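You operate a simulated robot arm through the tools that you are given. There is no shell and no other tool. Be economical: measure what you need, move in short steps, check, and stop when the job is done.

You are at the controls of a simulated two-armed robot. One attempt, no reset.

Task
Take the lid off the jar and lay it down on the grid of the hot parts rack. Open the mould bench drawer, take the ring gauge labelled "427" from there and leave it on the cart deck and shut the drawer again. Take the green bottle from the numbered board and put it on the ledge before section b. Shut the right bench drawer. Push the light grey drawer shut. Fetch the glass chunk from the front of the green bench and set it on top of the black magnifier. Open the green lid. Any order will do. Set down upright: ring gauge, green bottle.

The check looks at the end state, three seconds after you hand in, the way a careful person would. Anything else that was tipped, shoved, dropped, spilled or broken makes it a failure. Lids that push on must go on centred and level and be pressed home; caps that screw on are set level and turned clockwise until they are tight.

Robot
Two 7-joint arms with two-finger parallel grippers on one trunk, on a base that drives. Base frame: it is fixed to the floor where the robot stands at the start and does not move with it; the origin is under the middle of the robot, x ahead of it, y to its left, z up. Lengths are in mm, angles in degrees, forces in N, time in s.
The left shoulder is at the start at [60, 189, 1178], the right one opposite. With the tool pointing down near the work surface each hand reaches from about 100 to 620 mm from the robot's upright axis, wherever it stands, measured 20 degrees to its own side. Places, roughly: cart deck [600, 1300, 800]; glass chunk (5x4x3 cm) [-1500, -2300, 900]; green bottle [-750, 3500, 1000]; green lid [1000, 3400, 700]; jar [500, -250, 750]; ledge before section B (85x22 cm) [-3260, 1160, 900]; light grey drawer [-10400, 3100, 700]; magnifier (6x6x5 cm) [-1100, -2300, 900]; mould bench drawer [500, 300, 800]; right bench drawer [-1300, -2200, 800]; ring gauge [500, 250, 750]. Payload 3.43 kg a hand.
Tool frame (each hand has its own): the origin (TCP) lies between the finger pads and is the grasp point; the fingertips stand 30 mm ahead of it; z points along the fingers, y is the line along which they close. Largest opening 94 mm; finger width 28, thickness 10; the body of the gripper, 50 by 96 mm, starts 55 mm behind the TCP.
Orientation is told as [roll, pitch, yaw] about the base's x, y, z axes, in that order, counted from this pose: with the fingers straight down and closing along the base's y, the tool's x points along the base's -x, its y along +y and its z along -z.

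Tools
- The arms move only by the tool step_arm. It takes "left_steps", "right_steps" or both (then of equal length, played together; a hand with none holds still); each is a list of rows, each an object (a shift or turn left out is 0, a gripper value left out holds the last) with "travel": the shift along the base's x, y, z in mm, a list of three; "delta_rot": the turn, a rotation vector about the base's x, y, z in degrees, a list of three; "claw": the opening, from 0 (shut) to 1 (fully open). In form: [{"travel": [dx, dy, dz], "delta_rot": [wx, wy, wz], "claw": claw}, ...]. A call has 1 to 12 rows; each row is the pose to reach, as a shift and turn from the pose commanded when the call began. Each row takes 0.2 s and may step no farther than 50 mm and 8.6 degrees from the row before; otherwise, or with a gripper value out of range, the whole call is refused. A pose out of reach is approached as far as the arm can. The call stops where the force on the tool passes 40 N (or 10 N more than at its start, if that is more) or the arm is blocked; 0.2 s more then pass. The fingers move at their own pace (about 153 mm/s each) and stop on an object; they squeeze with about 37 N. The grip force told is the motor's: it shows also when the fingers shut on nothing. Time passes only in rows, and 0.2 s behind the last, so rows that repeat a pose let the fingers close. It gives the time, the measured TCP pose, the force on the tool (base axes), the opening and the grip force at its end, in the units of the frame above (readings bear some noise), with the torque about the TCP (base axes, N m) and any sound that the robot's microphone picked up.
- Cameras (640 x 400 px; columns grow to the right, rows downward): "scene" is now at [8, 18.4, 1701]; the picture's right is [0.22, -0.97, 0.00], its down [-0.87, -0.20, -0.46] and it looks along [0.45, 0.10, -0.89] (base axes); focal length 251 px, centre (320, 200). "left" rides on the left gripper at [76, -14, -103] in its tool frame; the picture's right is [0.18, 0.98, 0.00], its down [-0.75, 0.14, -0.64] and it looks along [-0.63, 0.12, 0.77] (tool axes); focal length 243 px, centre (320, 200). "right" rides on the right gripper at [76, 14, -102] in its tool frame; the picture's right is [-0.18, 0.98, 0.00], its down [-0.75, -0.14, -0.64] and it looks along [-0.63, -0.12, 0.77] (tool axes); focal length 243 px, centre (320, 200). There is no depth. A picture from a camera that has moved, and an enlarged one, comes with that camera's place and axes in the base frame and with its lens. The place of the scene camera against the robot may be out by one fixed shift of up to 18 mm in any direction.
- grab_frame(camera): a new picture of that camera. No time passes.
- slide_trunk(by): slides the trunk up (or, below 0, down) by that many mm; the arms and the scene camera ride with it, the base frame stays. It gives what a move gives, with no picture.
- drive_base(legs): drives the robot by 1 to 6 legs, each [ahead, left, turn to the left] in mm, mm and degrees, along the robot's own axes; the way and the turn of a leg run together, so that a leg with both is an arc; at most 1500 mm and 180 degrees a leg. The arms and the cameras ride along, it lands a little off, and it stops where it bumps. It gives what a move gives.
- turn_head(pan, tilt): turns the head with the scene camera to pan (to the left, within 86 degrees either way) and tilt (down, from -29 to 69), counted from straight ahead of the robot. It gives what a move gives.
- inspect(camera, box): a new picture of the part [left, top, right, bottom] of that camera's present view, enlarged. No time passes.
- finish_job(): hands the job in; it is judged then, once.

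Work in short steps. Places have to be worked out from the pictures, the camera data and where the tool is seen: move nearer, look again, correct. Check each grasp and each placing, and mend what went wrong. You have 186 turns and 166 pictures in all, those below and enlarged ones among them. Open the grippers and draw the arms clear of the work before you hand the job in, unless the task says otherwise; then end with one line.

The tools are called by a JSON object that holds its "op" and its "data". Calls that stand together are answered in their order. step_arm: Moves the arms, as the interface text tells. Its arguments: {"type":"object","properties":{"left_steps":{"type":"array","items":{"type":"object","properties":{"travel":{"type":"array","items":{"type":"number"}},"delta_rot":{"type":"array","items":{"type":"number"}},"claw":{"type":"number"}}}},"right_steps":{"type":"array","items":{"type":"object","properties":{"travel":{"type":"array","items":{"type":"number"}},"delta_rot":{"type":"array","items":{"type":"number"}},"claw":{"type":"number"}}}}},"required":[]} The other tools are called the same way: slide_trunk (by) slides the trunk up or down; drive_base (legs) drives the base; turn_head (pan, tilt) turns the head that bears the scene camera; grab_frame (camera) takes a picture; inspect (camera, box) takes an enlarged picture of a part of a camera's view; finish_job () hands the job in.

At the start:

```text
clock: 0.0
left_position: [309.4, 378.4, 1087.0]
left_orientation: [0.0, 0.0, 0.0]
left_force: [0.0, 0.1, 0.5]
left_moment: [0.0, 0.01, -0.02]
left_gripper_width: 93.9
left_finger_force: 0.0
right_position: [347.8, 29.6, 1085.3]
right_orientation: [0.0, -0.1, 0.1]
right_force: [0.4, 0.1, 0.3]
right_moment: [0.01, -0.03, 0.0]
right_gripper_width: 94.0
right_finger_force: 0.1
trunk travel left (down, up): [-850.0, 140.0]
robot x, y, heading: [-0.8, -1.0, -0.1]
head pan, tilt: [12.9, 62.7]
```

scene: 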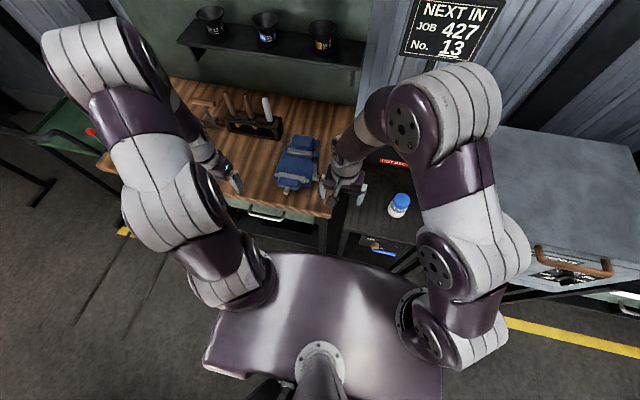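
right: 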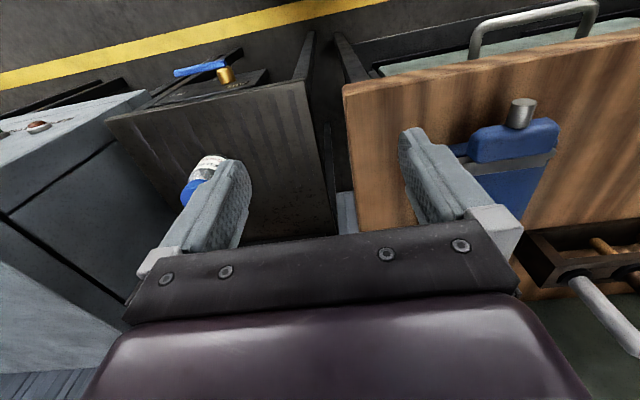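
left: 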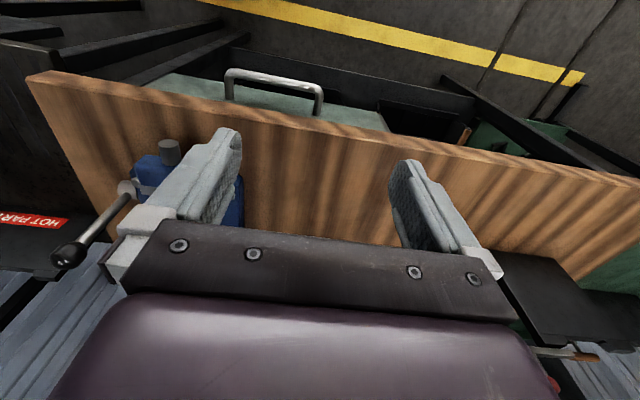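

I start by looking closer at the jar and its surroundings.

{"op": "inspect", "data": {"camera": "scene", "box": [320, 130, 480, 270]}}

{"op": "turn_head", "data": {"pan": -15, "tilt": 45}}

{"op": "grab_frame", "data": {"camera": "scene"}}

```text
2.86 times, centred on (400, 200) of scene
camera zoom: at [8.0, 18.4, 1701.0], right [0.22, -0.97, 0.0], down [-0.87, -0.2, -0.46], along [0.45, 0.1, -0.89], focal length 716 px, centre (91, 200)
```

zoom: 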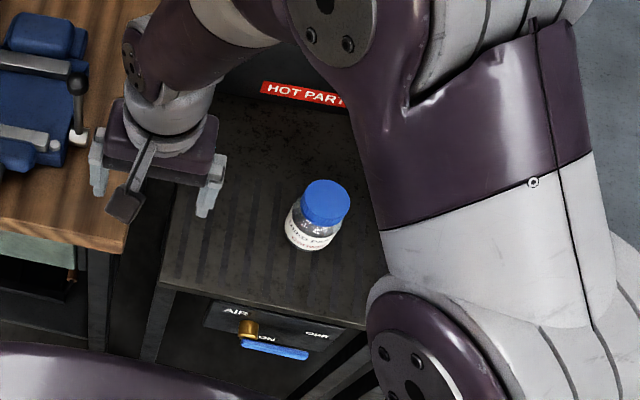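

```text
clock: 0.9
left_position: [309.3, 379.6, 1086.4]
left_orientation: [0.0, 0.0, 0.0]
left_force: [-0.6, 0.1, 0.9]
left_moment: [-0.01, 0.02, -0.03]
left_gripper_width: 93.7
left_finger_force: 0.1
right_position: [348.3, 30.3, 1084.2]
right_orientation: [0.1, 0.0, 0.0]
right_force: [-0.1, 0.7, 0.7]
right_moment: [0.0, -0.02, 0.01]
right_gripper_width: 94.3
right_finger_force: 0.1
trunk travel left (down, up): [-850.0, 140.0]
robot x, y, heading: [0.6, -1.4, -0.0]
head pan, tilt: [-15.0, 45.0]
```

```text
161 pictures are left
camera scene: at [24.7, -16.7, 1723.5], right [-0.26, -0.97, 0.0], down [-0.68, 0.18, -0.71], along [0.68, -0.18, -0.71], focal length 251 px, centre (320, 200)
```

scene: 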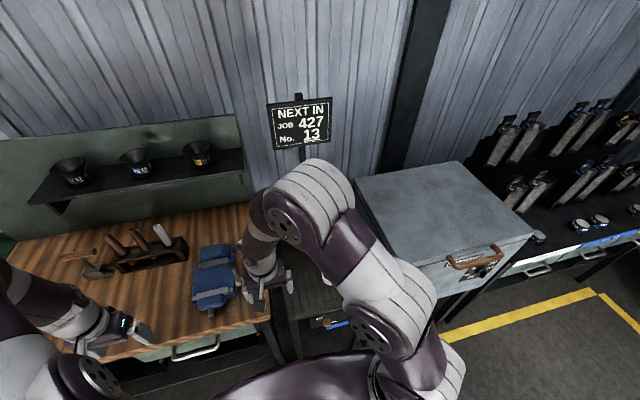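

The jar stands on the dark "HOT PARTS" rack at roughly (460,-175). I move the right hand over towards it for a second view.

{"op": "step_arm", "data": {"right_steps": [{"travel": [0, -48, 0]}, {"travel": [0, -96, 0]}, {"travel": [0, -144, 0]}, {"travel": [10, -192, 0]}, {"travel": [40, -220, 0]}]}}

{"op": "grab_frame", "data": {"camera": "right"}}

{"op": "turn_head", "data": {"pan": 0, "tilt": 60}}

{"op": "grab_frame", "data": {"camera": "scene"}}

```text
clock: 2.1
left_position: [311.1, 379.5, 1087.8]
left_orientation: [0.1, 0.0, 0.0]
left_force: [0.4, -0.8, 0.4]
left_moment: [0.0, -0.01, 0.04]
left_gripper_width: 93.9
left_finger_force: 0.1
right_position: [387.1, -189.7, 1082.3]
right_orientation: [0.1, 0.0, 0.0]
right_force: [0.4, -0.7, 0.0]
right_moment: [0.0, 0.02, -0.01]
right_gripper_width: 93.9
right_finger_force: 0.1
trunk travel left (down, up): [-850.0, 140.0]
robot x, y, heading: [-2.5, -0.1, 0.1]
head pan, tilt: [-15.0, 45.0]
```

```text
160 pictures are left
camera right: at [312.0, -174.3, 1183.8], right [0.18, 0.98, 0.0], down [0.75, -0.14, 0.64], along [0.63, -0.12, -0.77], focal length 243 px, centre (320, 200)
```

right: 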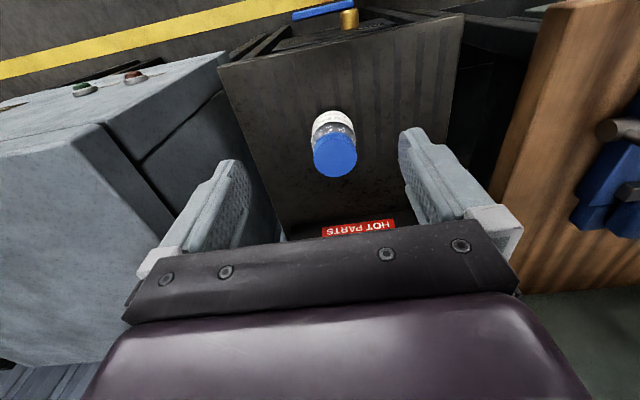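

```text
clock: 2.9
left_position: [308.7, 380.5, 1087.4]
left_orientation: [0.0, 0.1, 0.1]
left_force: [-0.4, 0.6, 0.6]
left_moment: [-0.01, 0.01, 0.0]
left_gripper_width: 94.1
left_finger_force: 0.0
right_position: [385.1, -187.6, 1082.1]
right_orientation: [0.1, 0.0, 0.1]
right_force: [0.0, -0.2, -0.2]
right_moment: [-0.01, -0.01, 0.02]
right_gripper_width: 94.1
right_finger_force: 0.0
trunk travel left (down, up): [-850.0, 140.0]
robot x, y, heading: [-2.7, 2.0, -0.1]
head pan, tilt: [0.0, 60.0]
```

```text
159 pictures are left
camera scene: at [12.5, 4.4, 1704.1], right [0.0, -1.0, 0.0], down [-0.87, 0.0, -0.5], along [0.5, 0.0, -0.87], focal length 251 px, centre (320, 200)
```

scene: 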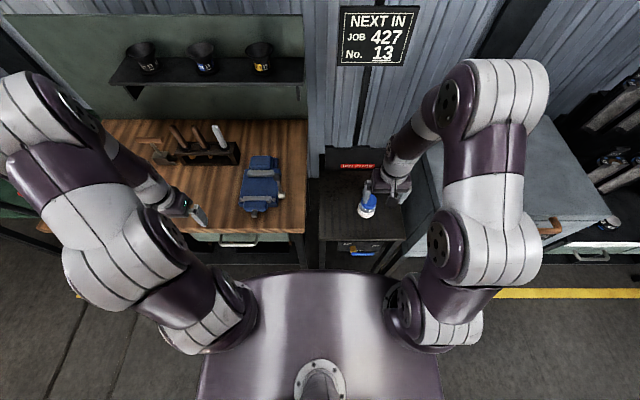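

The lid is close to (520,-189) at an uncertain height. I move the right hand further and lower to triangulate with its own camera.

{"op": "step_arm", "data": {"right_steps": [{"travel": [40, 0, -20]}, {"travel": [60, 0, -60]}, {"travel": [70, 0, -100]}]}}

{"op": "grab_frame", "data": {"camera": "right"}}

```text
clock: 3.7
left_position: [310.0, 379.1, 1087.5]
left_orientation: [0.0, 0.0, 0.0]
left_force: [1.2, -0.2, 0.2]
left_moment: [0.01, 0.0, -0.01]
left_gripper_width: 94.1
left_finger_force: 0.0
right_position: [458.4, -189.5, 983.7]
right_orientation: [0.0, 0.0, 0.1]
right_force: [-0.1, -0.6, 0.2]
right_moment: [-0.02, 0.03, -0.02]
right_gripper_width: 94.2
right_finger_force: 0.1
trunk travel left (down, up): [-850.0, 140.0]
robot x, y, heading: [0.1, 2.5, 0.3]
head pan, tilt: [0.0, 60.0]
```

```text
158 pictures are left
camera right: at [383.3, -174.6, 1086.1], right [0.18, 0.98, 0.0], down [0.75, -0.14, 0.64], along [0.63, -0.12, -0.77], focal length 243 px, centre (320, 200)
```

right: 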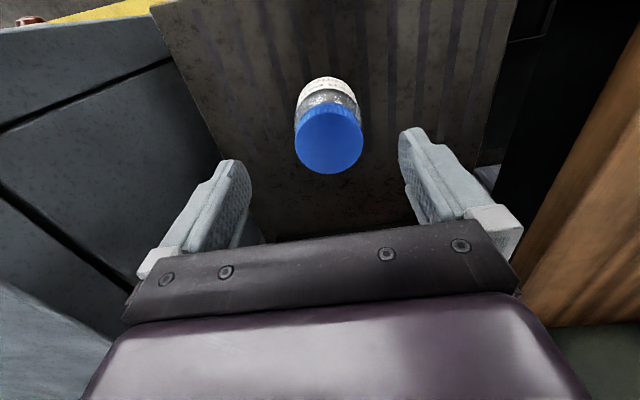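

Two views agree: lid top at about (514,-188,825). Zooming to see the lid type.

{"op": "inspect", "data": {"camera": "right", "box": [260, 60, 400, 190]}}

```text
3.08 times, centred on (330, 125) of right
camera zoom: at [383.3, -174.6, 1086.1], right [0.18, 0.98, 0.0], down [0.75, -0.14, 0.64], along [0.63, -0.12, -0.77], focal length 746 px, centre (289, 431)
```

zoom: 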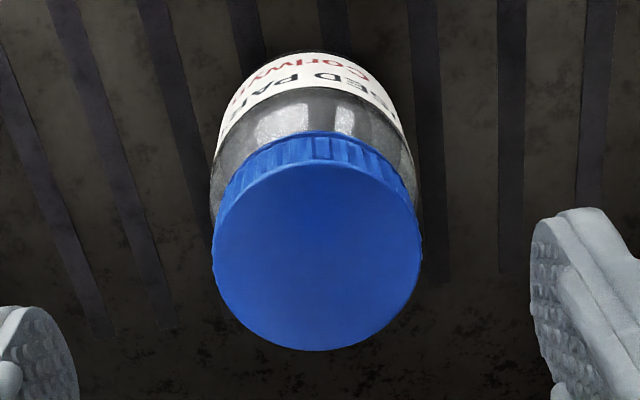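

It's a ribbed screw cap. I move above it, pre-turned -85° so I can unscrew counter-clockwise through a large angle.

{"op": "step_arm", "data": {"right_steps": [{"travel": [10, 0, -10], "delta_rot": [0, 0, -8.5]}, {"travel": [20, 0, -20], "delta_rot": [0, 0, -17]}, {"travel": [30, 0, -30], "delta_rot": [0, 0, -25.5]}, {"travel": [40, 0, -40], "delta_rot": [0, 0, -34]}, {"travel": [50, 0, -40], "delta_rot": [0, 0, -42.5]}, {"travel": [56, 1, -40], "delta_rot": [0, 0, -51]}, {"travel": [56, 1, -40], "delta_rot": [0, 0, -59.5]}, {"travel": [56, 1, -40], "delta_rot": [0, 0, -68]}, {"travel": [56, 1, -40], "delta_rot": [0, 0, -76.5]}, {"travel": [56, 1, -40], "delta_rot": [0, 0, -85]}, {"travel": [56, 1, -40], "delta_rot": [0, 0, -85]}]}}

{"op": "grab_frame", "data": {"camera": "right"}}

```text
clock: 6.1
left_position: [309.3, 381.0, 1087.9]
left_orientation: [-0.1, 0.0, -0.1]
left_force: [-0.2, -0.2, -0.6]
left_moment: [0.03, -0.02, -0.01]
left_gripper_width: 94.0
left_finger_force: 0.1
right_position: [513.2, -189.1, 944.5]
right_orientation: [0.0, 0.0, -85.1]
right_force: [-0.5, 0.7, -0.2]
right_moment: [-0.02, -0.02, -0.02]
right_gripper_width: 94.2
right_finger_force: 0.1
trunk travel left (down, up): [-850.0, 140.0]
robot x, y, heading: [3.6, 1.7, -0.3]
head pan, tilt: [0.0, 60.0]
```

```text
156 pictures are left
camera right: at [522.7, -111.2, 1046.9], right [0.99, -0.1, 0.0], down [-0.08, -0.76, 0.64], along [-0.06, -0.64, -0.77], focal length 243 px, centre (320, 200)
```

right: 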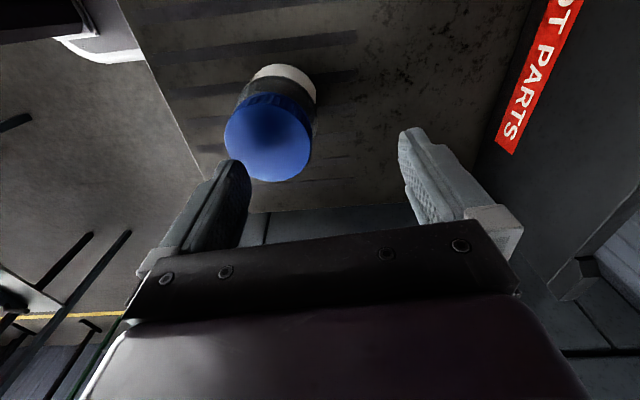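

Triangulating with this wider baseline gives the lid at (478,-185,893). I correct laterally and look again before descending.

{"op": "step_arm", "data": {"right_steps": [{"travel": [-18, 2, 20]}, {"travel": [-35, 4, 20]}, {"travel": [-35, 4, 20]}]}}

{"op": "grab_frame", "data": {"camera": "right"}}

```text
clock: 6.9
left_position: [310.1, 380.2, 1087.2]
left_orientation: [0.0, 0.1, 0.0]
left_force: [-0.2, -0.7, -0.5]
left_moment: [0.03, -0.04, 0.03]
left_gripper_width: 93.9
left_finger_force: 0.1
right_position: [478.7, -184.0, 964.6]
right_orientation: [0.1, 0.0, -85.1]
right_force: [-0.8, -0.2, 0.0]
right_moment: [-0.01, 0.01, 0.01]
right_gripper_width: 94.1
right_finger_force: 0.2
trunk travel left (down, up): [-850.0, 140.0]
robot x, y, heading: [-1.7, 1.0, 0.1]
head pan, tilt: [0.0, 60.0]
```

```text
155 pictures are left
camera right: at [486.9, -106.8, 1066.6], right [1.0, -0.1, 0.0], down [-0.07, -0.76, 0.64], along [-0.06, -0.64, -0.77], focal length 243 px, centre (320, 200)
```

right: 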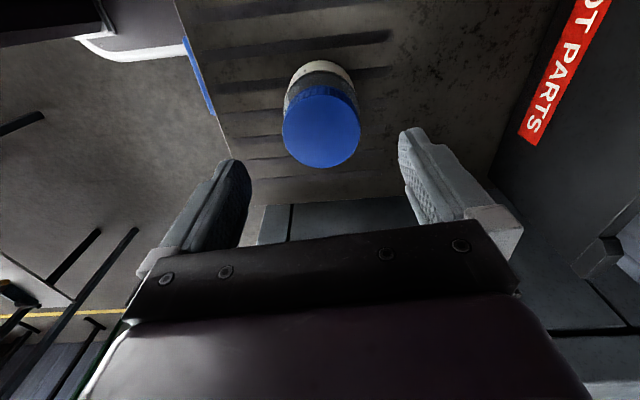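

Centred: lid at (480,-183,893). I descend so fingertips reach ~18 mm below its top.

{"op": "step_arm", "data": {"right_steps": [{"travel": [2, 1, -30]}, {"travel": [2, 1, -59]}, {"travel": [2, 1, -59]}]}}

{"op": "grab_frame", "data": {"camera": "right"}}

```text
clock: 7.7
left_position: [309.4, 379.7, 1086.5]
left_orientation: [-0.1, 0.0, 0.0]
left_force: [0.1, -0.2, -0.7]
left_moment: [-0.02, 0.0, -0.03]
left_gripper_width: 93.9
left_finger_force: 0.1
right_position: [479.6, -184.0, 905.6]
right_orientation: [0.1, 0.1, -85.0]
right_force: [0.1, -0.7, 0.1]
right_moment: [0.02, 0.05, -0.02]
right_gripper_width: 93.9
right_finger_force: 0.1
trunk travel left (down, up): [-850.0, 140.0]
robot x, y, heading: [0.5, -3.5, -0.1]
head pan, tilt: [0.0, 60.0]
```

```text
154 pictures are left
camera right: at [489.0, -106.5, 1008.2], right [1.0, -0.1, 0.0], down [-0.08, -0.76, 0.64], along [-0.06, -0.64, -0.77], focal length 243 px, centre (320, 200)
```

right: 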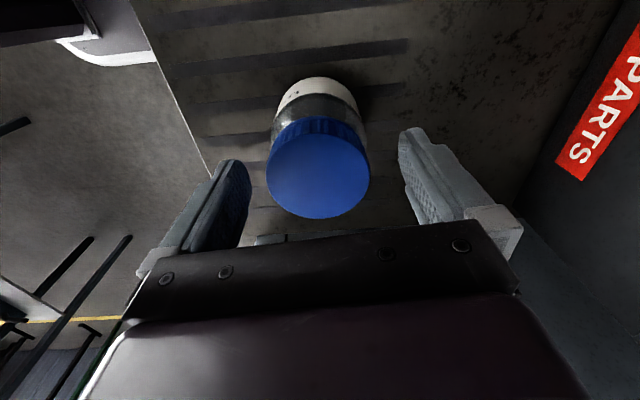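

Refined lid top is z≈877, y≈-190. I lower another 17 mm with a small correction and close gently.

{"op": "step_arm", "data": {"right_steps": [{"travel": [0, -5, -10]}, {"travel": [0, -5, -17]}, {"travel": [0, -5, -17], "claw": 0}, {"travel": [0, -5, -17], "claw": 0}, {"travel": [0, -5, -17], "claw": 0}]}}

{"op": "grab_frame", "data": {"camera": "right"}}

```text
clock: 8.9
left_position: [308.6, 379.3, 1086.5]
left_orientation: [0.0, 0.0, -0.1]
left_force: [-0.1, -0.1, -0.8]
left_moment: [0.01, -0.02, 0.0]
left_gripper_width: 94.0
left_finger_force: 0.1
right_position: [480.9, -189.5, 889.5]
right_orientation: [0.0, -0.1, -85.0]
right_force: [0.7, 0.1, -0.1]
right_moment: [-0.04, 0.0, 0.01]
right_gripper_width: 64.9
right_finger_force: 37.0
trunk travel left (down, up): [-850.0, 140.0]
robot x, y, heading: [-1.2, 0.7, 0.0]
head pan, tilt: [0.0, 60.0]
```

```text
153 pictures are left
camera right: at [489.8, -112.2, 990.3], right [1.0, -0.1, 0.0], down [-0.07, -0.76, 0.64], along [-0.06, -0.64, -0.77], focal length 243 px, centre (320, 200)
```

right: 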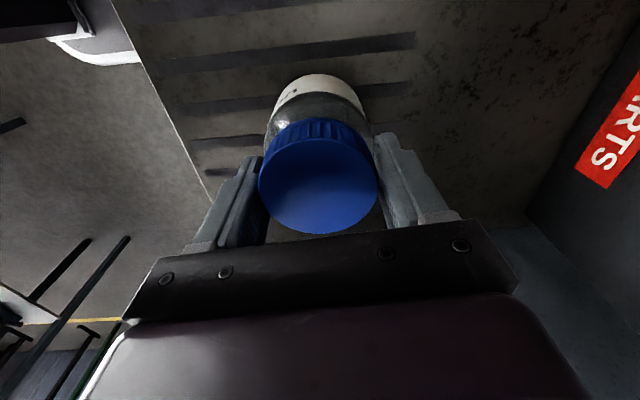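

Gripped at 65 mm on the lid. I turn counter-clockwise and watch the torque.

{"op": "step_arm", "data": {"right_steps": [{"delta_rot": [0, 0, 8.5]}, {"delta_rot": [0, 0, 17]}, {"delta_rot": [0, 0, 25.5]}, {"delta_rot": [0, 0, 34]}, {"delta_rot": [0, 0, 42.5]}]}}

{"op": "inspect", "data": {"camera": "right", "box": [200, 60, 440, 240]}}

```text
clock: 10.1
left_position: [310.0, 379.6, 1088.2]
left_orientation: [0.0, -0.1, -0.1]
left_force: [0.7, -0.5, 0.5]
left_moment: [-0.03, -0.01, 0.02]
left_gripper_width: 94.0
left_finger_force: 0.0
right_position: [480.0, -188.1, 888.7]
right_orientation: [-0.1, 0.0, -42.3]
right_force: [-0.9, -0.9, 0.0]
right_moment: [0.0, -0.04, -0.02]
right_gripper_width: 64.8
right_finger_force: 36.9
trunk travel left (down, up): [-850.0, 140.0]
robot x, y, heading: [-0.2, 0.7, 0.2]
head pan, tilt: [0.0, 60.0]
```

```text
2.22 times, centred on (320, 150) of right
camera zoom: at [435.2, -126.4, 990.3], right [0.8, 0.6, 0.0], down [0.46, -0.61, 0.64], along [0.39, -0.51, -0.77], focal length 539 px, centre (320, 311)
```

zoom: 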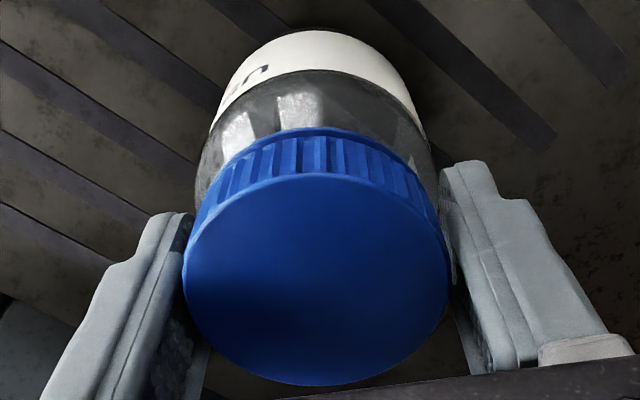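

Torque is near zero; I continue another 85° and check whether the jar label rotates with the lid.

{"op": "step_arm", "data": {"right_steps": [{"delta_rot": [0, 0, 8.5]}, {"delta_rot": [0, 0, 17]}, {"delta_rot": [0, 0, 25.5]}, {"delta_rot": [0, 0, 34]}, {"delta_rot": [0, 0, 42.5]}, {"delta_rot": [0, 0, 51]}, {"delta_rot": [0, 0, 59.5]}, {"delta_rot": [0, 0, 68]}, {"delta_rot": [0, 0, 76.5]}, {"delta_rot": [0, 0, 85]}, {"delta_rot": [0, 0, 93.5]}]}}

{"op": "inspect", "data": {"camera": "right", "box": [200, 60, 440, 240]}}

```text
clock: 12.5
left_position: [309.4, 380.3, 1086.7]
left_orientation: [0.0, -0.1, -0.1]
left_force: [-0.1, 0.3, -0.2]
left_moment: [-0.03, -0.01, 0.01]
left_gripper_width: 93.8
left_finger_force: 0.0
right_position: [481.2, -187.3, 889.0]
right_orientation: [0.0, 0.0, 51.2]
right_force: [-0.6, 0.2, 0.1]
right_moment: [-0.01, -0.03, -0.01]
right_gripper_width: 65.0
right_finger_force: 37.1
trunk travel left (down, up): [-850.0, 140.0]
robot x, y, heading: [0.2, -2.8, 0.0]
head pan, tilt: [0.0, 60.0]
```

```text
2.22 times, centred on (320, 150) of right
camera zoom: at [422.9, -238.5, 990.7], right [-0.65, 0.76, 0.0], down [0.58, 0.5, 0.64], along [0.49, 0.42, -0.77], focal length 539 px, centre (320, 311)
```

zoom: 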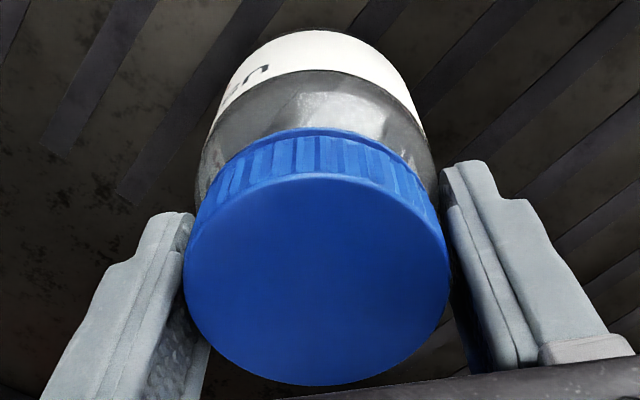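

The label turned with the lid, so the whole jar spins. I try pressing down to raise friction under the jar; first test the press stiffness.

{"op": "step_arm", "data": {"right_steps": [{"travel": [0, 0, -1.5]}, {"travel": [0, 0, -3]}, {"travel": [0, 0, -4.5]}]}}

```text
clock: 13.3
left_position: [306.5, 379.8, 1087.6]
left_orientation: [-0.1, -0.2, 0.0]
left_force: [-0.6, -0.2, 0.0]
left_moment: [-0.02, 0.0, 0.05]
left_gripper_width: 94.3
left_finger_force: 0.0
right_position: [480.3, -189.0, 888.7]
right_orientation: [-0.3, -0.1, 51.0]
right_force: [-2.1, -5.0, 31.5]
right_moment: [-0.53, 0.57, 0.09]
right_gripper_width: 64.9
right_finger_force: 37.5
trunk travel left (down, up): [-850.0, 140.0]
robot x, y, heading: [2.1, -0.9, 0.3]
head pan, tilt: [0.0, 60.0]
```

The press gives 31 N. I twist 34° under load and compare the label.

{"op": "step_arm", "data": {"right_steps": [{"delta_rot": [0, 0, 8.5]}, {"delta_rot": [0, 0, 17]}, {"delta_rot": [0, 0, 25.5]}, {"delta_rot": [0, 0, 34]}]}}

{"op": "inspect", "data": {"camera": "right", "box": [200, 60, 440, 240]}}

```text
clock: 14.3
left_position: [307.4, 380.9, 1088.2]
left_orientation: [-0.1, -0.1, 0.0]
left_force: [-0.3, 0.9, 0.2]
left_moment: [-0.01, -0.01, -0.03]
left_gripper_width: 94.0
left_finger_force: 0.1
right_position: [478.5, -186.6, 885.6]
right_orientation: [-0.2, 0.1, 85.2]
right_force: [-0.7, -1.0, 30.7]
right_moment: [-0.12, 0.0, -0.27]
right_gripper_width: 64.5
right_finger_force: 36.5
trunk travel left (down, up): [-850.0, 140.0]
robot x, y, heading: [-0.9, 0.9, -0.0]
head pan, tilt: [0.0, 60.0]
```

```text
2.22 times, centred on (320, 150) of right
camera zoom: at [459.4, -261.8, 987.0], right [-0.96, 0.27, 0.0], down [0.2, 0.74, 0.64], along [0.17, 0.62, -0.77], focal length 539 px, centre (320, 311)
```

zoom: 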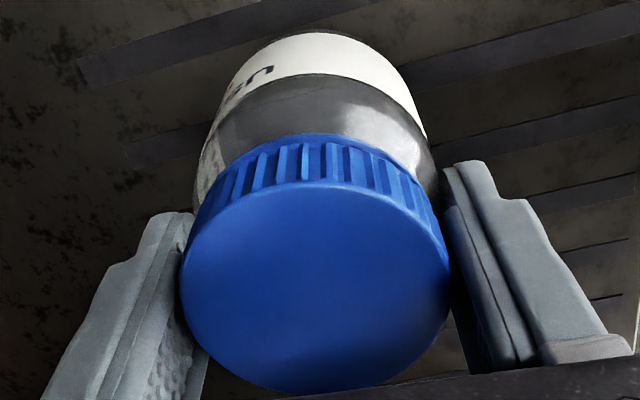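

Still spins with the jar, so the left hand must hold the jar. I release, raise the right hand, and turn it back.

{"op": "step_arm", "data": {"right_steps": [{"travel": [0, 0, 4.5]}, {"travel": [0, 0, 4.5], "claw": 1}, {"travel": [0, 0, 4.5], "claw": 1}, {"travel": [0, 0, 50]}, {"travel": [0, 0, 95]}, {"travel": [0, 0, 130], "delta_rot": [0, 0, -8.5]}, {"travel": [0, 0, 130], "delta_rot": [0, 0, -17]}, {"travel": [0, 0, 130], "delta_rot": [0, 0, -25.5]}, {"travel": [0, 0, 130], "delta_rot": [0, 0, -34]}, {"travel": [0, 0, 130], "delta_rot": [0, 0, -42.5]}, {"travel": [0, 0, 130], "delta_rot": [0, 0, -51]}, {"travel": [0, 0, 130], "delta_rot": [0, 0, -59.5]}]}}

{"op": "grab_frame", "data": {"camera": "right"}}

{"op": "drive_base", "data": {"legs": [[0, -180, 0]]}}

{"op": "grab_frame", "data": {"camera": "scene"}}

```text
clock: 16.9
left_position: [308.9, 380.5, 1087.1]
left_orientation: [0.0, 0.0, 0.0]
left_force: [-0.1, 1.4, -0.1]
left_moment: [0.01, 0.02, 0.0]
left_gripper_width: 93.9
left_finger_force: 0.1
right_position: [482.0, -187.9, 1013.3]
right_orientation: [0.2, 0.0, 25.5]
right_force: [-1.4, 0.8, -0.6]
right_moment: [-0.02, 0.04, 0.02]
right_gripper_width: 93.9
right_finger_force: 0.0
trunk travel left (down, up): [-850.0, 140.0]
robot x, y, heading: [2.2, -0.7, -0.1]
head pan, tilt: [0.0, 60.0]
```

```text
149 pictures are left
camera right: at [407.2, -207.8, 1115.8], right [-0.25, 0.97, 0.0], down [0.74, 0.2, 0.64], along [0.62, 0.16, -0.77], focal length 243 px, centre (320, 200)
```

right: 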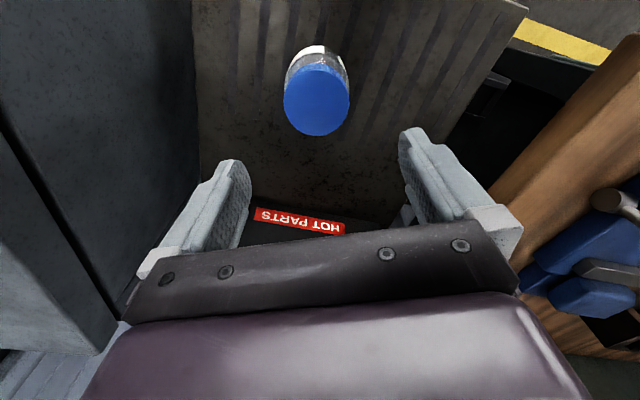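

```text
clock: 18.3
left_position: [308.8, 231.4, 1087.7]
left_orientation: [0.0, -0.1, 0.0]
left_force: [0.2, 0.0, 0.6]
left_moment: [0.03, -0.04, 0.05]
left_gripper_width: 94.0
left_finger_force: 0.0
right_position: [485.5, -332.9, 1017.1]
right_orientation: [-0.2, -0.8, 26.0]
right_force: [3.1, 19.7, 6.3]
right_moment: [-0.18, -0.11, 0.38]
right_gripper_width: 83.8
right_finger_force: 0.2
trunk travel left (down, up): [-850.0, 140.0]
robot x, y, heading: [0.6, -148.1, 0.0]
head pan, tilt: [0.0, 60.0]
stopped in leg 1: the force on the tool passed its limit at 55 N (the readings are from after the stop); the commanded pose is now the measured one
```

```text
148 pictures are left
camera scene: at [11.9, -145.1, 1704.3], right [0.0, -1.0, 0.0], down [-0.87, 0.0, -0.5], along [0.5, 0.0, -0.87], focal length 251 px, centre (320, 200)
```

scene: 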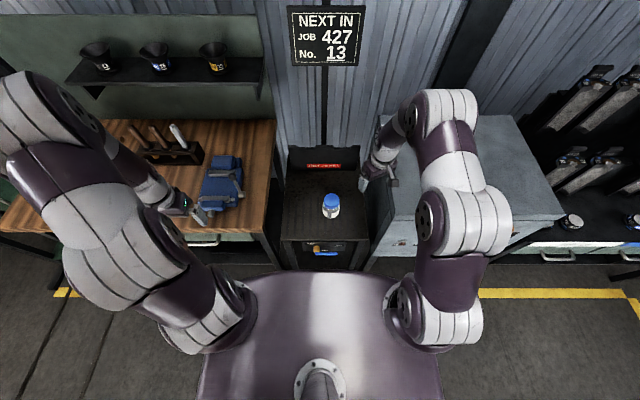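

The right hand touched the grey cabinet's side. I pull it back to the left and up, then finish the base shift.

{"op": "step_arm", "data": {"right_steps": [{"travel": [-5, 40, 0]}, {"travel": [-10, 85, 10]}, {"travel": [-20, 130, 30]}, {"travel": [-20, 165, 50]}]}}

{"op": "drive_base", "data": {"legs": [[0, -32, 0]]}}

{"op": "grab_frame", "data": {"camera": "right"}}

{"op": "grab_frame", "data": {"camera": "left"}}

```text
refused: row 3 steps farther than a row can; nothing moved
```

```text
clock: 19.1
left_position: [307.5, 221.7, 1087.3]
left_orientation: [-0.1, 0.0, 0.3]
left_force: [0.7, -1.2, 0.7]
left_moment: [0.04, -0.02, -0.03]
left_gripper_width: 93.8
left_finger_force: 0.0
right_position: [486.7, -337.7, 1016.9]
right_orientation: [-0.1, -1.0, 26.4]
right_force: [5.4, 43.7, 4.2]
right_moment: [0.17, -0.08, 0.62]
right_gripper_width: 73.0
right_finger_force: 0.0
trunk travel left (down, up): [-850.0, 140.0]
robot x, y, heading: [-1.5, -161.9, 0.1]
head pan, tilt: [0.0, 60.0]
stopped in leg 1: the force on the tool passed its limit at 51 N (the readings are from after the stop); the commanded pose is now the measured one
```

```text
147 pictures are left
camera right: at [411.6, -359.3, 1116.9], right [-0.27, 0.96, 0.0], down [0.73, 0.21, 0.66], along [0.63, 0.18, -0.76], focal length 243 px, centre (320, 200)
```

right: 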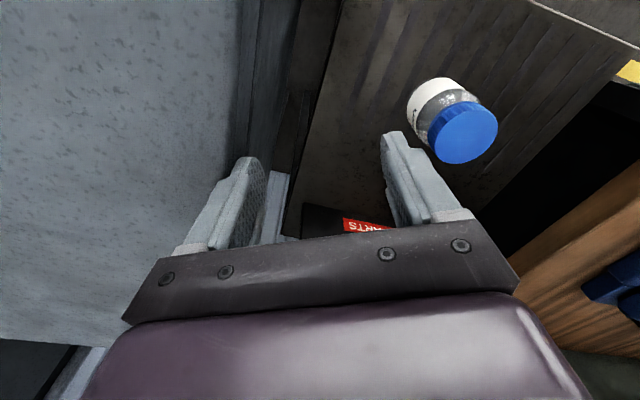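

```text
146 pictures are left
camera left: at [230.8, 206.8, 1188.6], right [-0.19, 0.98, 0.0], down [0.75, 0.15, 0.64], along [0.63, 0.12, -0.77], focal length 243 px, centre (320, 200)
```

left: 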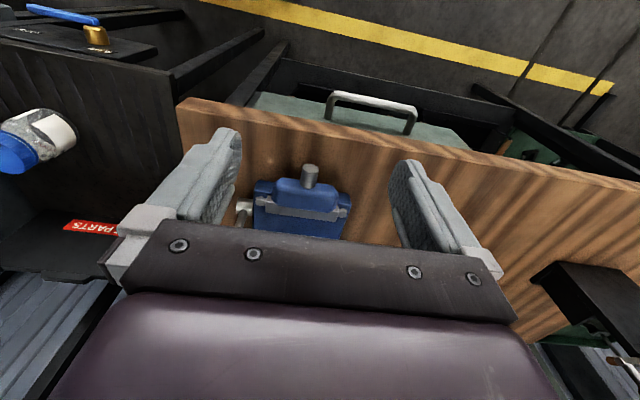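

I must use smaller rows; pull the right hand off the cabinet, left and up.

{"op": "step_arm", "data": {"right_steps": [{"travel": [0, 40, 0]}, {"travel": [-5, 80, 10]}, {"travel": [-10, 120, 20]}, {"travel": [-15, 155, 40]}]}}

{"op": "grab_frame", "data": {"camera": "right"}}

```text
clock: 20.1
left_position: [308.3, 216.2, 1086.6]
left_orientation: [0.0, 0.0, 0.1]
left_force: [0.4, 0.2, 0.3]
left_moment: [0.01, -0.02, 0.02]
left_gripper_width: 94.0
left_finger_force: 0.0
right_position: [470.6, -190.2, 1054.6]
right_orientation: [0.0, -0.6, 26.1]
right_force: [0.7, -0.6, -0.5]
right_moment: [-0.01, 0.0, -0.03]
right_gripper_width: 94.2
right_finger_force: 0.1
trunk travel left (down, up): [-850.0, 140.0]
robot x, y, heading: [3.0, -161.8, 0.3]
head pan, tilt: [0.0, 60.0]
```

```text
145 pictures are left
camera right: at [395.6, -211.1, 1156.1], right [-0.27, 0.96, 0.0], down [0.73, 0.2, 0.65], along [0.63, 0.18, -0.76], focal length 243 px, centre (320, 200)
```

right: 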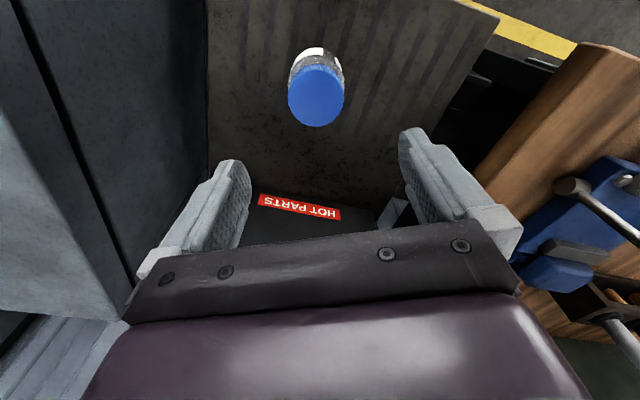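

The jar is still at (483,-190), lid top 877, base ≈800. Now I raise the right hand out of the way and pitch the left hand towards horizontal (65°) to hold the jar body.

{"op": "step_arm", "data": {"right_steps": [{"travel": [0, 0, 30]}, {"travel": [-20, -20, 60]}, {"travel": [-30, -50, 80]}, {"travel": [-30, -80, 100]}, {"travel": [-30, -100, 120]}, {"travel": [-30, -100, 120]}, {"travel": [-30, -100, 120]}, {"travel": [-30, -100, 120]}], "left_steps": [{"delta_rot": [0, -8.2, 0]}, {"delta_rot": [0, -16.4, 0]}, {"delta_rot": [0, -24.6, 0]}, {"delta_rot": [0, -32.8, 0]}, {"delta_rot": [0, -41, 0]}, {"delta_rot": [0, -49.2, 0]}, {"delta_rot": [0, -57.4, 0]}, {"delta_rot": [0, -65, 0]}]}}

```text
clock: 21.9
left_position: [323.9, 218.3, 1086.4]
left_orientation: [0.0, -60.0, 0.4]
left_force: [-0.8, 0.2, 0.8]
left_moment: [-0.01, 0.02, 0.0]
left_gripper_width: 94.1
left_finger_force: 0.1
left hand out of reach, approached as far as the arm can: row 8
right_position: [438.4, -291.2, 1176.1]
right_orientation: [0.1, -0.8, 26.2]
right_force: [0.4, -0.5, -0.1]
right_moment: [-0.04, 0.01, -0.01]
right_gripper_width: 94.2
right_finger_force: 0.0
trunk travel left (down, up): [-850.0, 140.0]
robot x, y, heading: [0.1, -163.7, 0.4]
head pan, tilt: [0.0, 60.0]
```

The pose there was too cramped; I move the left hand rightwards and down where there is more room.

{"op": "step_arm", "data": {"left_steps": [{"travel": [0, -45, -15]}, {"travel": [0, -90, -30]}, {"travel": [0, -135, -45]}, {"travel": [0, -180, -60]}, {"travel": [0, -225, -75]}, {"travel": [0, -270, -90]}, {"travel": [0, -315, -100]}, {"travel": [0, -360, -110]}, {"travel": [0, -405, -120]}]}}

{"op": "grab_frame", "data": {"camera": "left"}}

{"op": "grab_frame", "data": {"camera": "scene"}}

```text
clock: 23.9
left_position: [394.4, 40.7, 1054.7]
left_orientation: [-10.4, -57.7, 7.2]
left_force: [0.4, 0.4, -0.2]
left_moment: [-0.02, 0.02, 0.02]
left_gripper_width: 94.1
left_finger_force: 0.1
left hand out of reach, approached as far as the arm can: row 1, 2, 3, 4, 5, 6, 7, 8, 9
right_position: [438.3, -290.4, 1177.5]
right_orientation: [-0.1, -0.7, 26.2]
right_force: [-0.3, -0.3, 0.4]
right_moment: [-0.01, -0.01, 0.0]
right_gripper_width: 94.0
right_finger_force: 0.1
trunk travel left (down, up): [-850.0, 140.0]
robot x, y, heading: [0.9, -163.0, -0.0]
head pan, tilt: [0.0, 60.0]
```

```text
144 pictures are left
camera left: at [267.2, 28.8, 1044.7], right [-0.07, 0.97, -0.25], down [-0.14, 0.24, 0.96], along [0.99, 0.1, 0.12], focal length 243 px, centre (320, 200)
```

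left: 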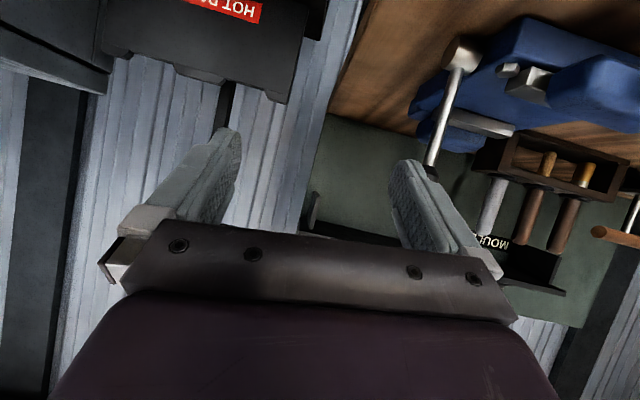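

```text
143 pictures are left
camera scene: at [12.5, -159.3, 1704.1], right [0.0, -1.0, 0.0], down [-0.87, 0.0, -0.5], along [0.5, 0.0, -0.87], focal length 251 px, centre (320, 200)
```

scene: 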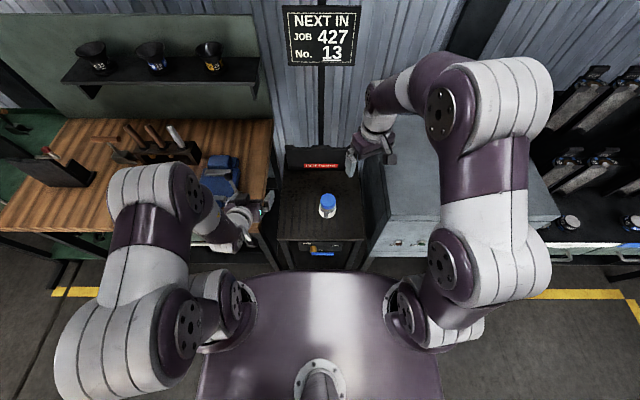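

The cramped zone limits the wrist. I go forward/right/down in steps, aiming at pitch -60, yaw -20 pointing at the jar.

{"op": "step_arm", "data": {"left_steps": [{"travel": [0, -40, -15], "delta_rot": [1.2, -0.8, -4.5]}, {"travel": [0, -80, -40], "delta_rot": [2.4, -1.6, -9]}, {"travel": [0, -115, -70], "delta_rot": [3.6, -2.4, -13.6]}, {"travel": [-5, -150, -100], "delta_rot": [4.7, -3.2, -18.2]}, {"travel": [-12, -180, -130], "delta_rot": [4.7, -3.2, -18.2]}]}}

{"op": "grab_frame", "data": {"camera": "left"}}

```text
clock: 25.1
left_position: [465.7, -88.4, 939.4]
left_orientation: [-10.1, -59.4, -12.8]
left_force: [-0.1, -0.3, 0.3]
left_moment: [-0.01, -0.03, 0.0]
left_gripper_width: 94.3
left_finger_force: 0.1
left hand out of reach, approached as far as the arm can: row 1, 2, 3, 4, 5
right_position: [440.9, -290.1, 1176.1]
right_orientation: [-0.1, -0.6, 26.3]
right_force: [0.7, -0.3, -0.2]
right_moment: [0.0, 0.03, 0.0]
right_gripper_width: 94.1
right_finger_force: 0.1
trunk travel left (down, up): [-850.0, 140.0]
robot x, y, heading: [-1.2, -163.0, 0.2]
head pan, tilt: [0.0, 60.0]
```

```text
142 pictures are left
camera left: at [342.0, -55.5, 926.3], right [0.27, 0.93, -0.25], down [-0.08, 0.28, 0.96], along [0.96, -0.24, 0.15], focal length 243 px, centre (320, 200)
```

left: 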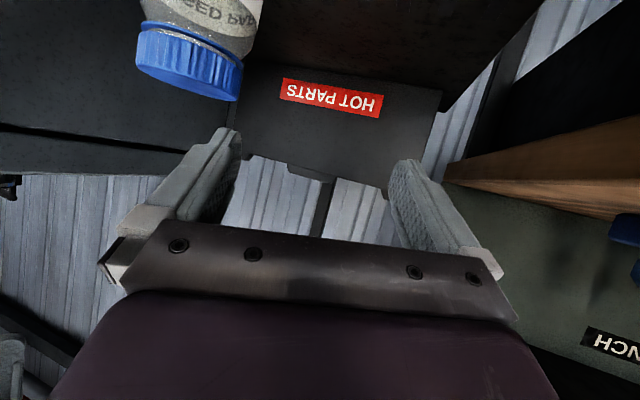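

The left arm wants more distance; I back the base 90 mm.

{"op": "drive_base", "data": {"legs": [[-90, 0, 0]]}}

{"op": "step_arm", "data": {"left_steps": [{"travel": [0, -20, -15], "delta_rot": [2.5, 0, -1.5]}, {"travel": [0, -40, -40], "delta_rot": [5, 0, -3]}, {"travel": [0, -50, -70], "delta_rot": [5, 0, -3]}, {"travel": [0, -56, -95], "delta_rot": [5, 0, -3]}]}}

{"op": "grab_frame", "data": {"camera": "left"}}

```text
clock: 26.2
left_position: [377.0, -87.0, 940.3]
left_orientation: [-10.1, -59.3, -12.7]
left_force: [-0.1, -0.9, 0.0]
left_moment: [-0.02, 0.04, 0.02]
left_gripper_width: 93.8
left_finger_force: 0.0
right_position: [351.6, -289.8, 1176.2]
right_orientation: [-0.1, -0.7, 26.2]
right_force: [-0.5, 0.1, 0.0]
right_moment: [0.0, -0.01, 0.05]
right_gripper_width: 94.2
right_finger_force: 0.1
trunk travel left (down, up): [-850.0, 140.0]
robot x, y, heading: [-85.4, -164.1, -0.1]
head pan, tilt: [0.0, 60.0]
```

```text
clock: 27.2
left_position: [395.6, -119.9, 868.7]
left_orientation: [-5.7, -57.5, -20.5]
left_force: [-0.5, -0.2, 0.1]
left_moment: [-0.01, 0.07, -0.02]
left_gripper_width: 93.9
left_finger_force: 0.0
left hand out of reach, approached as far as the arm can: row 1, 2, 3, 4
right_position: [351.8, -291.3, 1175.7]
right_orientation: [0.0, -0.6, 26.2]
right_force: [0.3, 0.2, 0.1]
right_moment: [0.01, 0.03, 0.0]
right_gripper_width: 94.1
right_finger_force: 0.0
trunk travel left (down, up): [-850.0, 140.0]
robot x, y, heading: [-86.5, -164.4, 0.2]
head pan, tilt: [0.0, 60.0]
```

```text
141 pictures are left
camera left: at [274.5, -77.9, 860.4], right [0.33, 0.92, -0.21], down [-0.04, 0.23, 0.97], along [0.94, -0.31, 0.12], focal length 243 px, centre (320, 200)
```

left: 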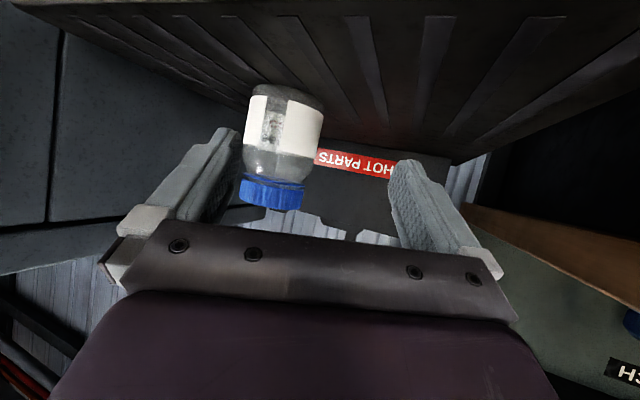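

Excellent view: jar body ~76 mm wide at (481,-190), grip height ≈828. I shift laterally 36 mm to centre, level the roll, then check.

{"op": "step_arm", "data": {"left_steps": [{"travel": [1, -20, -10], "delta_rot": [1.5, -0.5, 2.4]}, {"travel": [2, -39, -19], "delta_rot": [2.9, -1, 4.8]}, {"travel": [2, -39, -19], "delta_rot": [2.9, -1, 4.8]}]}}

{"op": "grab_frame", "data": {"camera": "left"}}

```text
clock: 28.0
left_position: [426.4, -104.0, 847.4]
left_orientation: [-0.8, -57.3, -21.9]
left_force: [-0.2, 0.6, 0.1]
left_moment: [-0.05, 0.0, 0.0]
left_gripper_width: 93.9
left_finger_force: 0.0
left hand out of reach, approached as far as the arm can: row 1, 2, 3
right_position: [349.1, -291.8, 1176.1]
right_orientation: [-0.2, -0.8, 26.1]
right_force: [-0.7, -1.0, -0.9]
right_moment: [0.0, -0.03, 0.02]
right_gripper_width: 94.0
right_finger_force: 0.1
trunk travel left (down, up): [-850.0, 140.0]
robot x, y, heading: [-86.9, -168.2, 0.2]
head pan, tilt: [0.0, 60.0]
```

```text
140 pictures are left
camera left: at [304.0, -68.6, 838.3], right [0.29, 0.94, -0.16], down [-0.07, 0.19, 0.98], along [0.96, -0.27, 0.12], focal length 243 px, centre (320, 200)
```

left: 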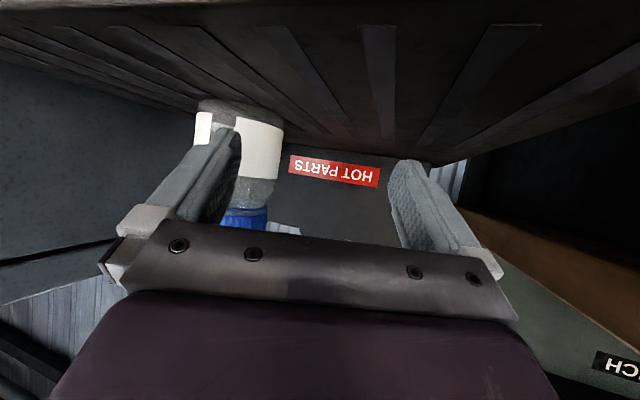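

The wrist limit pushes the hand outward. I'll back off, lower the trunk by 150 so the forearm is flatter, set the hand pose in free space, then approach with the base.

{"op": "drive_base", "data": {"legs": [[-250, 0, 0]]}}

{"op": "slide_trunk", "data": {"by": -150}}

{"op": "step_arm", "data": {"left_steps": [{"travel": [0, -30, 40]}, {"travel": [0, -60, 80]}, {"travel": [0, -85, 115]}, {"travel": [0, -85, 133]}], "right_steps": [{"travel": [0, 20, 40]}, {"travel": [0, 40, 70]}, {"travel": [0, 50, 100]}, {"travel": [0, 50, 100]}]}}

```text
clock: 29.8
left_position: [179.1, -106.0, 846.7]
left_orientation: [-0.8, -57.4, -22.0]
left_force: [0.2, 0.7, 0.2]
left_moment: [0.03, -0.03, -0.01]
left_gripper_width: 93.8
left_finger_force: 0.0
right_position: [101.6, -291.8, 1175.9]
right_orientation: [0.0, -0.6, 26.3]
right_force: [0.7, 0.3, -0.4]
right_moment: [-0.02, -0.01, -0.03]
right_gripper_width: 93.8
right_finger_force: 0.0
trunk travel left (down, up): [-850.0, 140.0]
robot x, y, heading: [-335.5, -166.1, 0.3]
head pan, tilt: [0.0, 60.0]
```

```text
clock: 31.6
left_position: [178.2, -105.3, 697.2]
left_orientation: [-0.8, -57.4, -22.0]
left_force: [-0.3, 0.6, 0.9]
left_moment: [0.02, 0.0, 0.01]
left_gripper_width: 94.2
left_finger_force: 0.0
right_position: [100.0, -291.7, 1025.7]
right_orientation: [-0.2, -0.6, 26.2]
right_force: [0.1, -0.4, 0.5]
right_moment: [0.01, -0.02, 0.01]
right_gripper_width: 93.8
right_finger_force: 0.0
trunk travel left (down, up): [-700.0, 290.0]
robot x, y, heading: [-336.3, -167.6, 0.3]
head pan, tilt: [0.0, 60.0]
```

```text
clock: 32.6
left_position: [192.7, -126.7, 830.0]
left_orientation: [0.2, -57.5, -24.9]
left_force: [0.2, 0.3, 0.2]
left_moment: [0.0, 0.0, 0.0]
left_gripper_width: 93.9
left_finger_force: 0.1
left hand out of reach, approached as far as the arm can: row 1, 2, 3, 4
right_position: [89.4, -247.1, 1090.9]
right_orientation: [0.0, -0.8, 26.3]
right_force: [-0.3, 0.3, -0.2]
right_moment: [0.02, -0.04, -0.03]
right_gripper_width: 93.8
right_finger_force: 0.0
right hand out of reach, approached as far as the arm can: row 2, 3, 4
trunk travel left (down, up): [-700.0, 290.0]
robot x, y, heading: [-335.7, -166.0, 0.3]
head pan, tilt: [0.0, 60.0]
```

Left is at z 830, well posed. I drive forward in line with the tool axis and look before the final approach.

{"op": "drive_base", "data": {"legs": [[170, -18, 0]]}}

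{"op": "grab_frame", "data": {"camera": "left"}}

{"op": "grab_frame", "data": {"camera": "scene"}}

```text
clock: 34.0
left_position: [359.0, -141.4, 828.8]
left_orientation: [0.1, -57.5, -24.6]
left_force: [0.7, -0.1, 0.2]
left_moment: [-0.01, 0.01, 0.03]
left_gripper_width: 93.8
left_finger_force: 0.0
right_position: [256.0, -262.6, 1090.2]
right_orientation: [0.0, -0.7, 26.4]
right_force: [0.3, 0.6, -0.4]
right_moment: [-0.01, 0.0, 0.0]
right_gripper_width: 94.3
right_finger_force: 0.1
trunk travel left (down, up): [-700.0, 290.0]
robot x, y, heading: [-170.5, -185.0, 0.4]
head pan, tilt: [0.0, 60.0]
```

```text
139 pictures are left
camera left: at [238.5, -102.1, 820.2], right [0.32, 0.94, -0.15], down [-0.07, 0.18, 0.98], along [0.95, -0.3, 0.12], focal length 243 px, centre (320, 200)
```

left: 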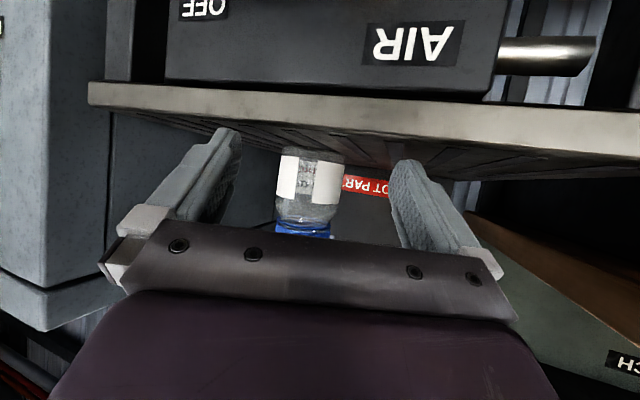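

```text
138 pictures are left
camera scene: at [-158.4, -178.4, 1554.0], right [0.01, -1.0, 0.0], down [-0.87, -0.01, -0.5], along [0.5, 0.0, -0.87], focal length 251 px, centre (320, 200)
```

scene: 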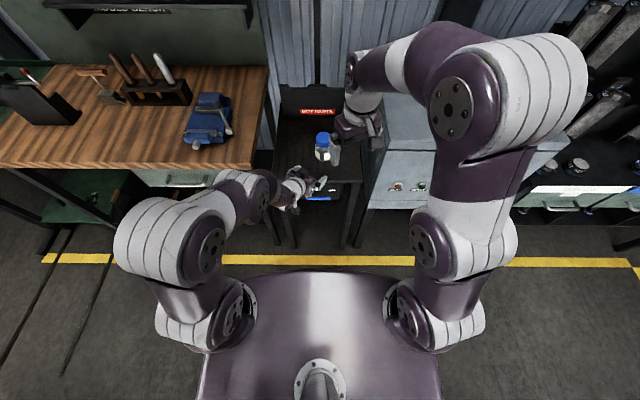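

Jar base ≈806, centre (481,-192); I raise the left to ~842, move the right hand left for clearance, then drive 70 mm along the tool axis.

{"op": "step_arm", "data": {"left_steps": [{"travel": [0, 0, 7]}, {"travel": [0, 0, 13]}, {"travel": [0, 0, 13]}], "right_steps": [{"travel": [0, 30, 0]}, {"travel": [0, 60, 0]}, {"travel": [0, 60, 0]}]}}

{"op": "drive_base", "data": {"legs": [[60, -22, 0]]}}

{"op": "grab_frame", "data": {"camera": "left"}}

```text
clock: 34.8
left_position: [359.7, -142.9, 843.0]
left_orientation: [0.1, -57.4, -24.7]
left_force: [-0.4, 0.0, -0.2]
left_moment: [0.01, -0.03, 0.03]
left_gripper_width: 93.8
left_finger_force: 0.0
right_position: [251.3, -204.4, 1082.3]
right_orientation: [0.1, -0.8, 26.4]
right_force: [-0.6, 0.1, -0.1]
right_moment: [0.03, -0.04, 0.01]
right_gripper_width: 94.3
right_finger_force: 0.0
right hand out of reach, approached as far as the arm can: row 1, 2, 3
trunk travel left (down, up): [-700.0, 290.0]
robot x, y, heading: [-169.0, -180.0, 0.4]
head pan, tilt: [0.0, 60.0]
```

```text
clock: 35.8
left_position: [420.9, -162.8, 843.0]
left_orientation: [-0.1, -57.4, -24.5]
left_force: [0.1, -0.4, -0.6]
left_moment: [-0.01, 0.01, -0.01]
left_gripper_width: 94.0
left_finger_force: 0.0
right_position: [312.1, -225.2, 1082.0]
right_orientation: [0.1, -0.7, 26.4]
right_force: [-0.3, 0.7, -0.6]
right_moment: [-0.01, 0.01, 0.02]
right_gripper_width: 94.1
right_finger_force: 0.1
trunk travel left (down, up): [-700.0, 290.0]
robot x, y, heading: [-111.5, -202.0, 0.3]
head pan, tilt: [0.0, 60.0]
```

```text
137 pictures are left
camera left: at [299.4, -122.9, 833.3], right [0.32, 0.94, -0.15], down [-0.06, 0.18, 0.98], along [0.95, -0.3, 0.12], focal length 243 px, centre (320, 200)
```

left: 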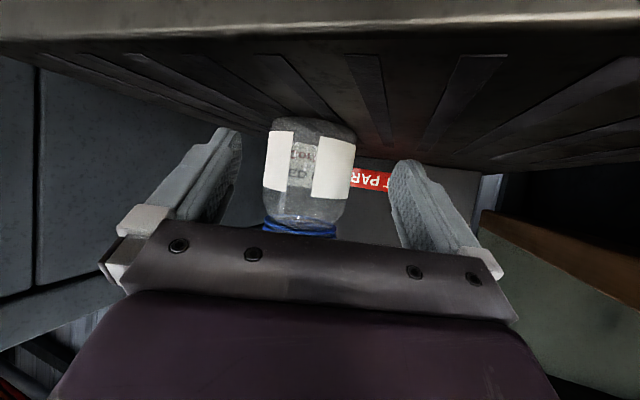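

Jar is at (481,-195); I drive the remaining (60,-32).

{"op": "drive_base", "data": {"legs": [[58, -32, 0]]}}

{"op": "grab_frame", "data": {"camera": "left"}}

{"op": "grab_frame", "data": {"camera": "scene"}}

```text
clock: 36.8
left_position: [478.8, -193.6, 843.0]
left_orientation: [0.1, -57.4, -24.6]
left_force: [0.3, 0.3, 0.2]
left_moment: [-0.01, 0.03, 0.0]
left_gripper_width: 94.0
left_finger_force: 0.1
right_position: [369.9, -256.7, 1082.3]
right_orientation: [0.1, -0.7, 26.5]
right_force: [0.1, -1.0, -0.6]
right_moment: [-0.01, 0.03, 0.0]
right_gripper_width: 94.0
right_finger_force: 0.1
trunk travel left (down, up): [-700.0, 290.0]
robot x, y, heading: [-54.3, -234.9, 0.5]
head pan, tilt: [0.0, 60.0]
```

```text
136 pictures are left
camera left: at [357.1, -154.6, 833.3], right [0.32, 0.94, -0.15], down [-0.06, 0.18, 0.98], along [0.95, -0.3, 0.12], focal length 243 px, centre (320, 200)
```

left: 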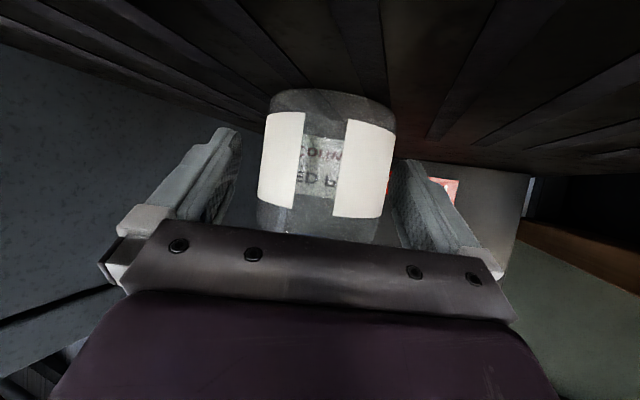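

```text
135 pictures are left
camera scene: at [-38.8, -231.6, 1554.1], right [0.01, -1.0, 0.0], down [-0.87, -0.01, -0.5], along [0.5, 0.0, -0.87], focal length 251 px, centre (320, 200)
```

scene: 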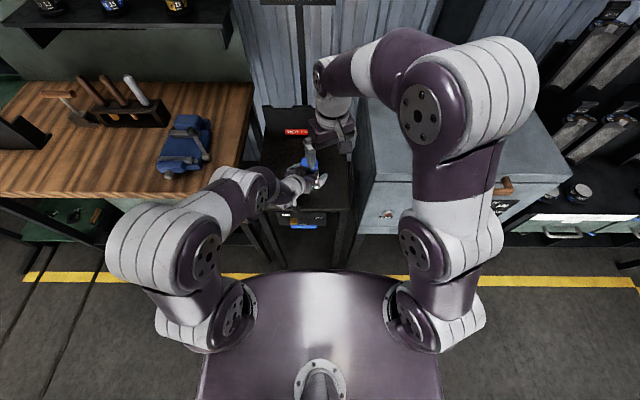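

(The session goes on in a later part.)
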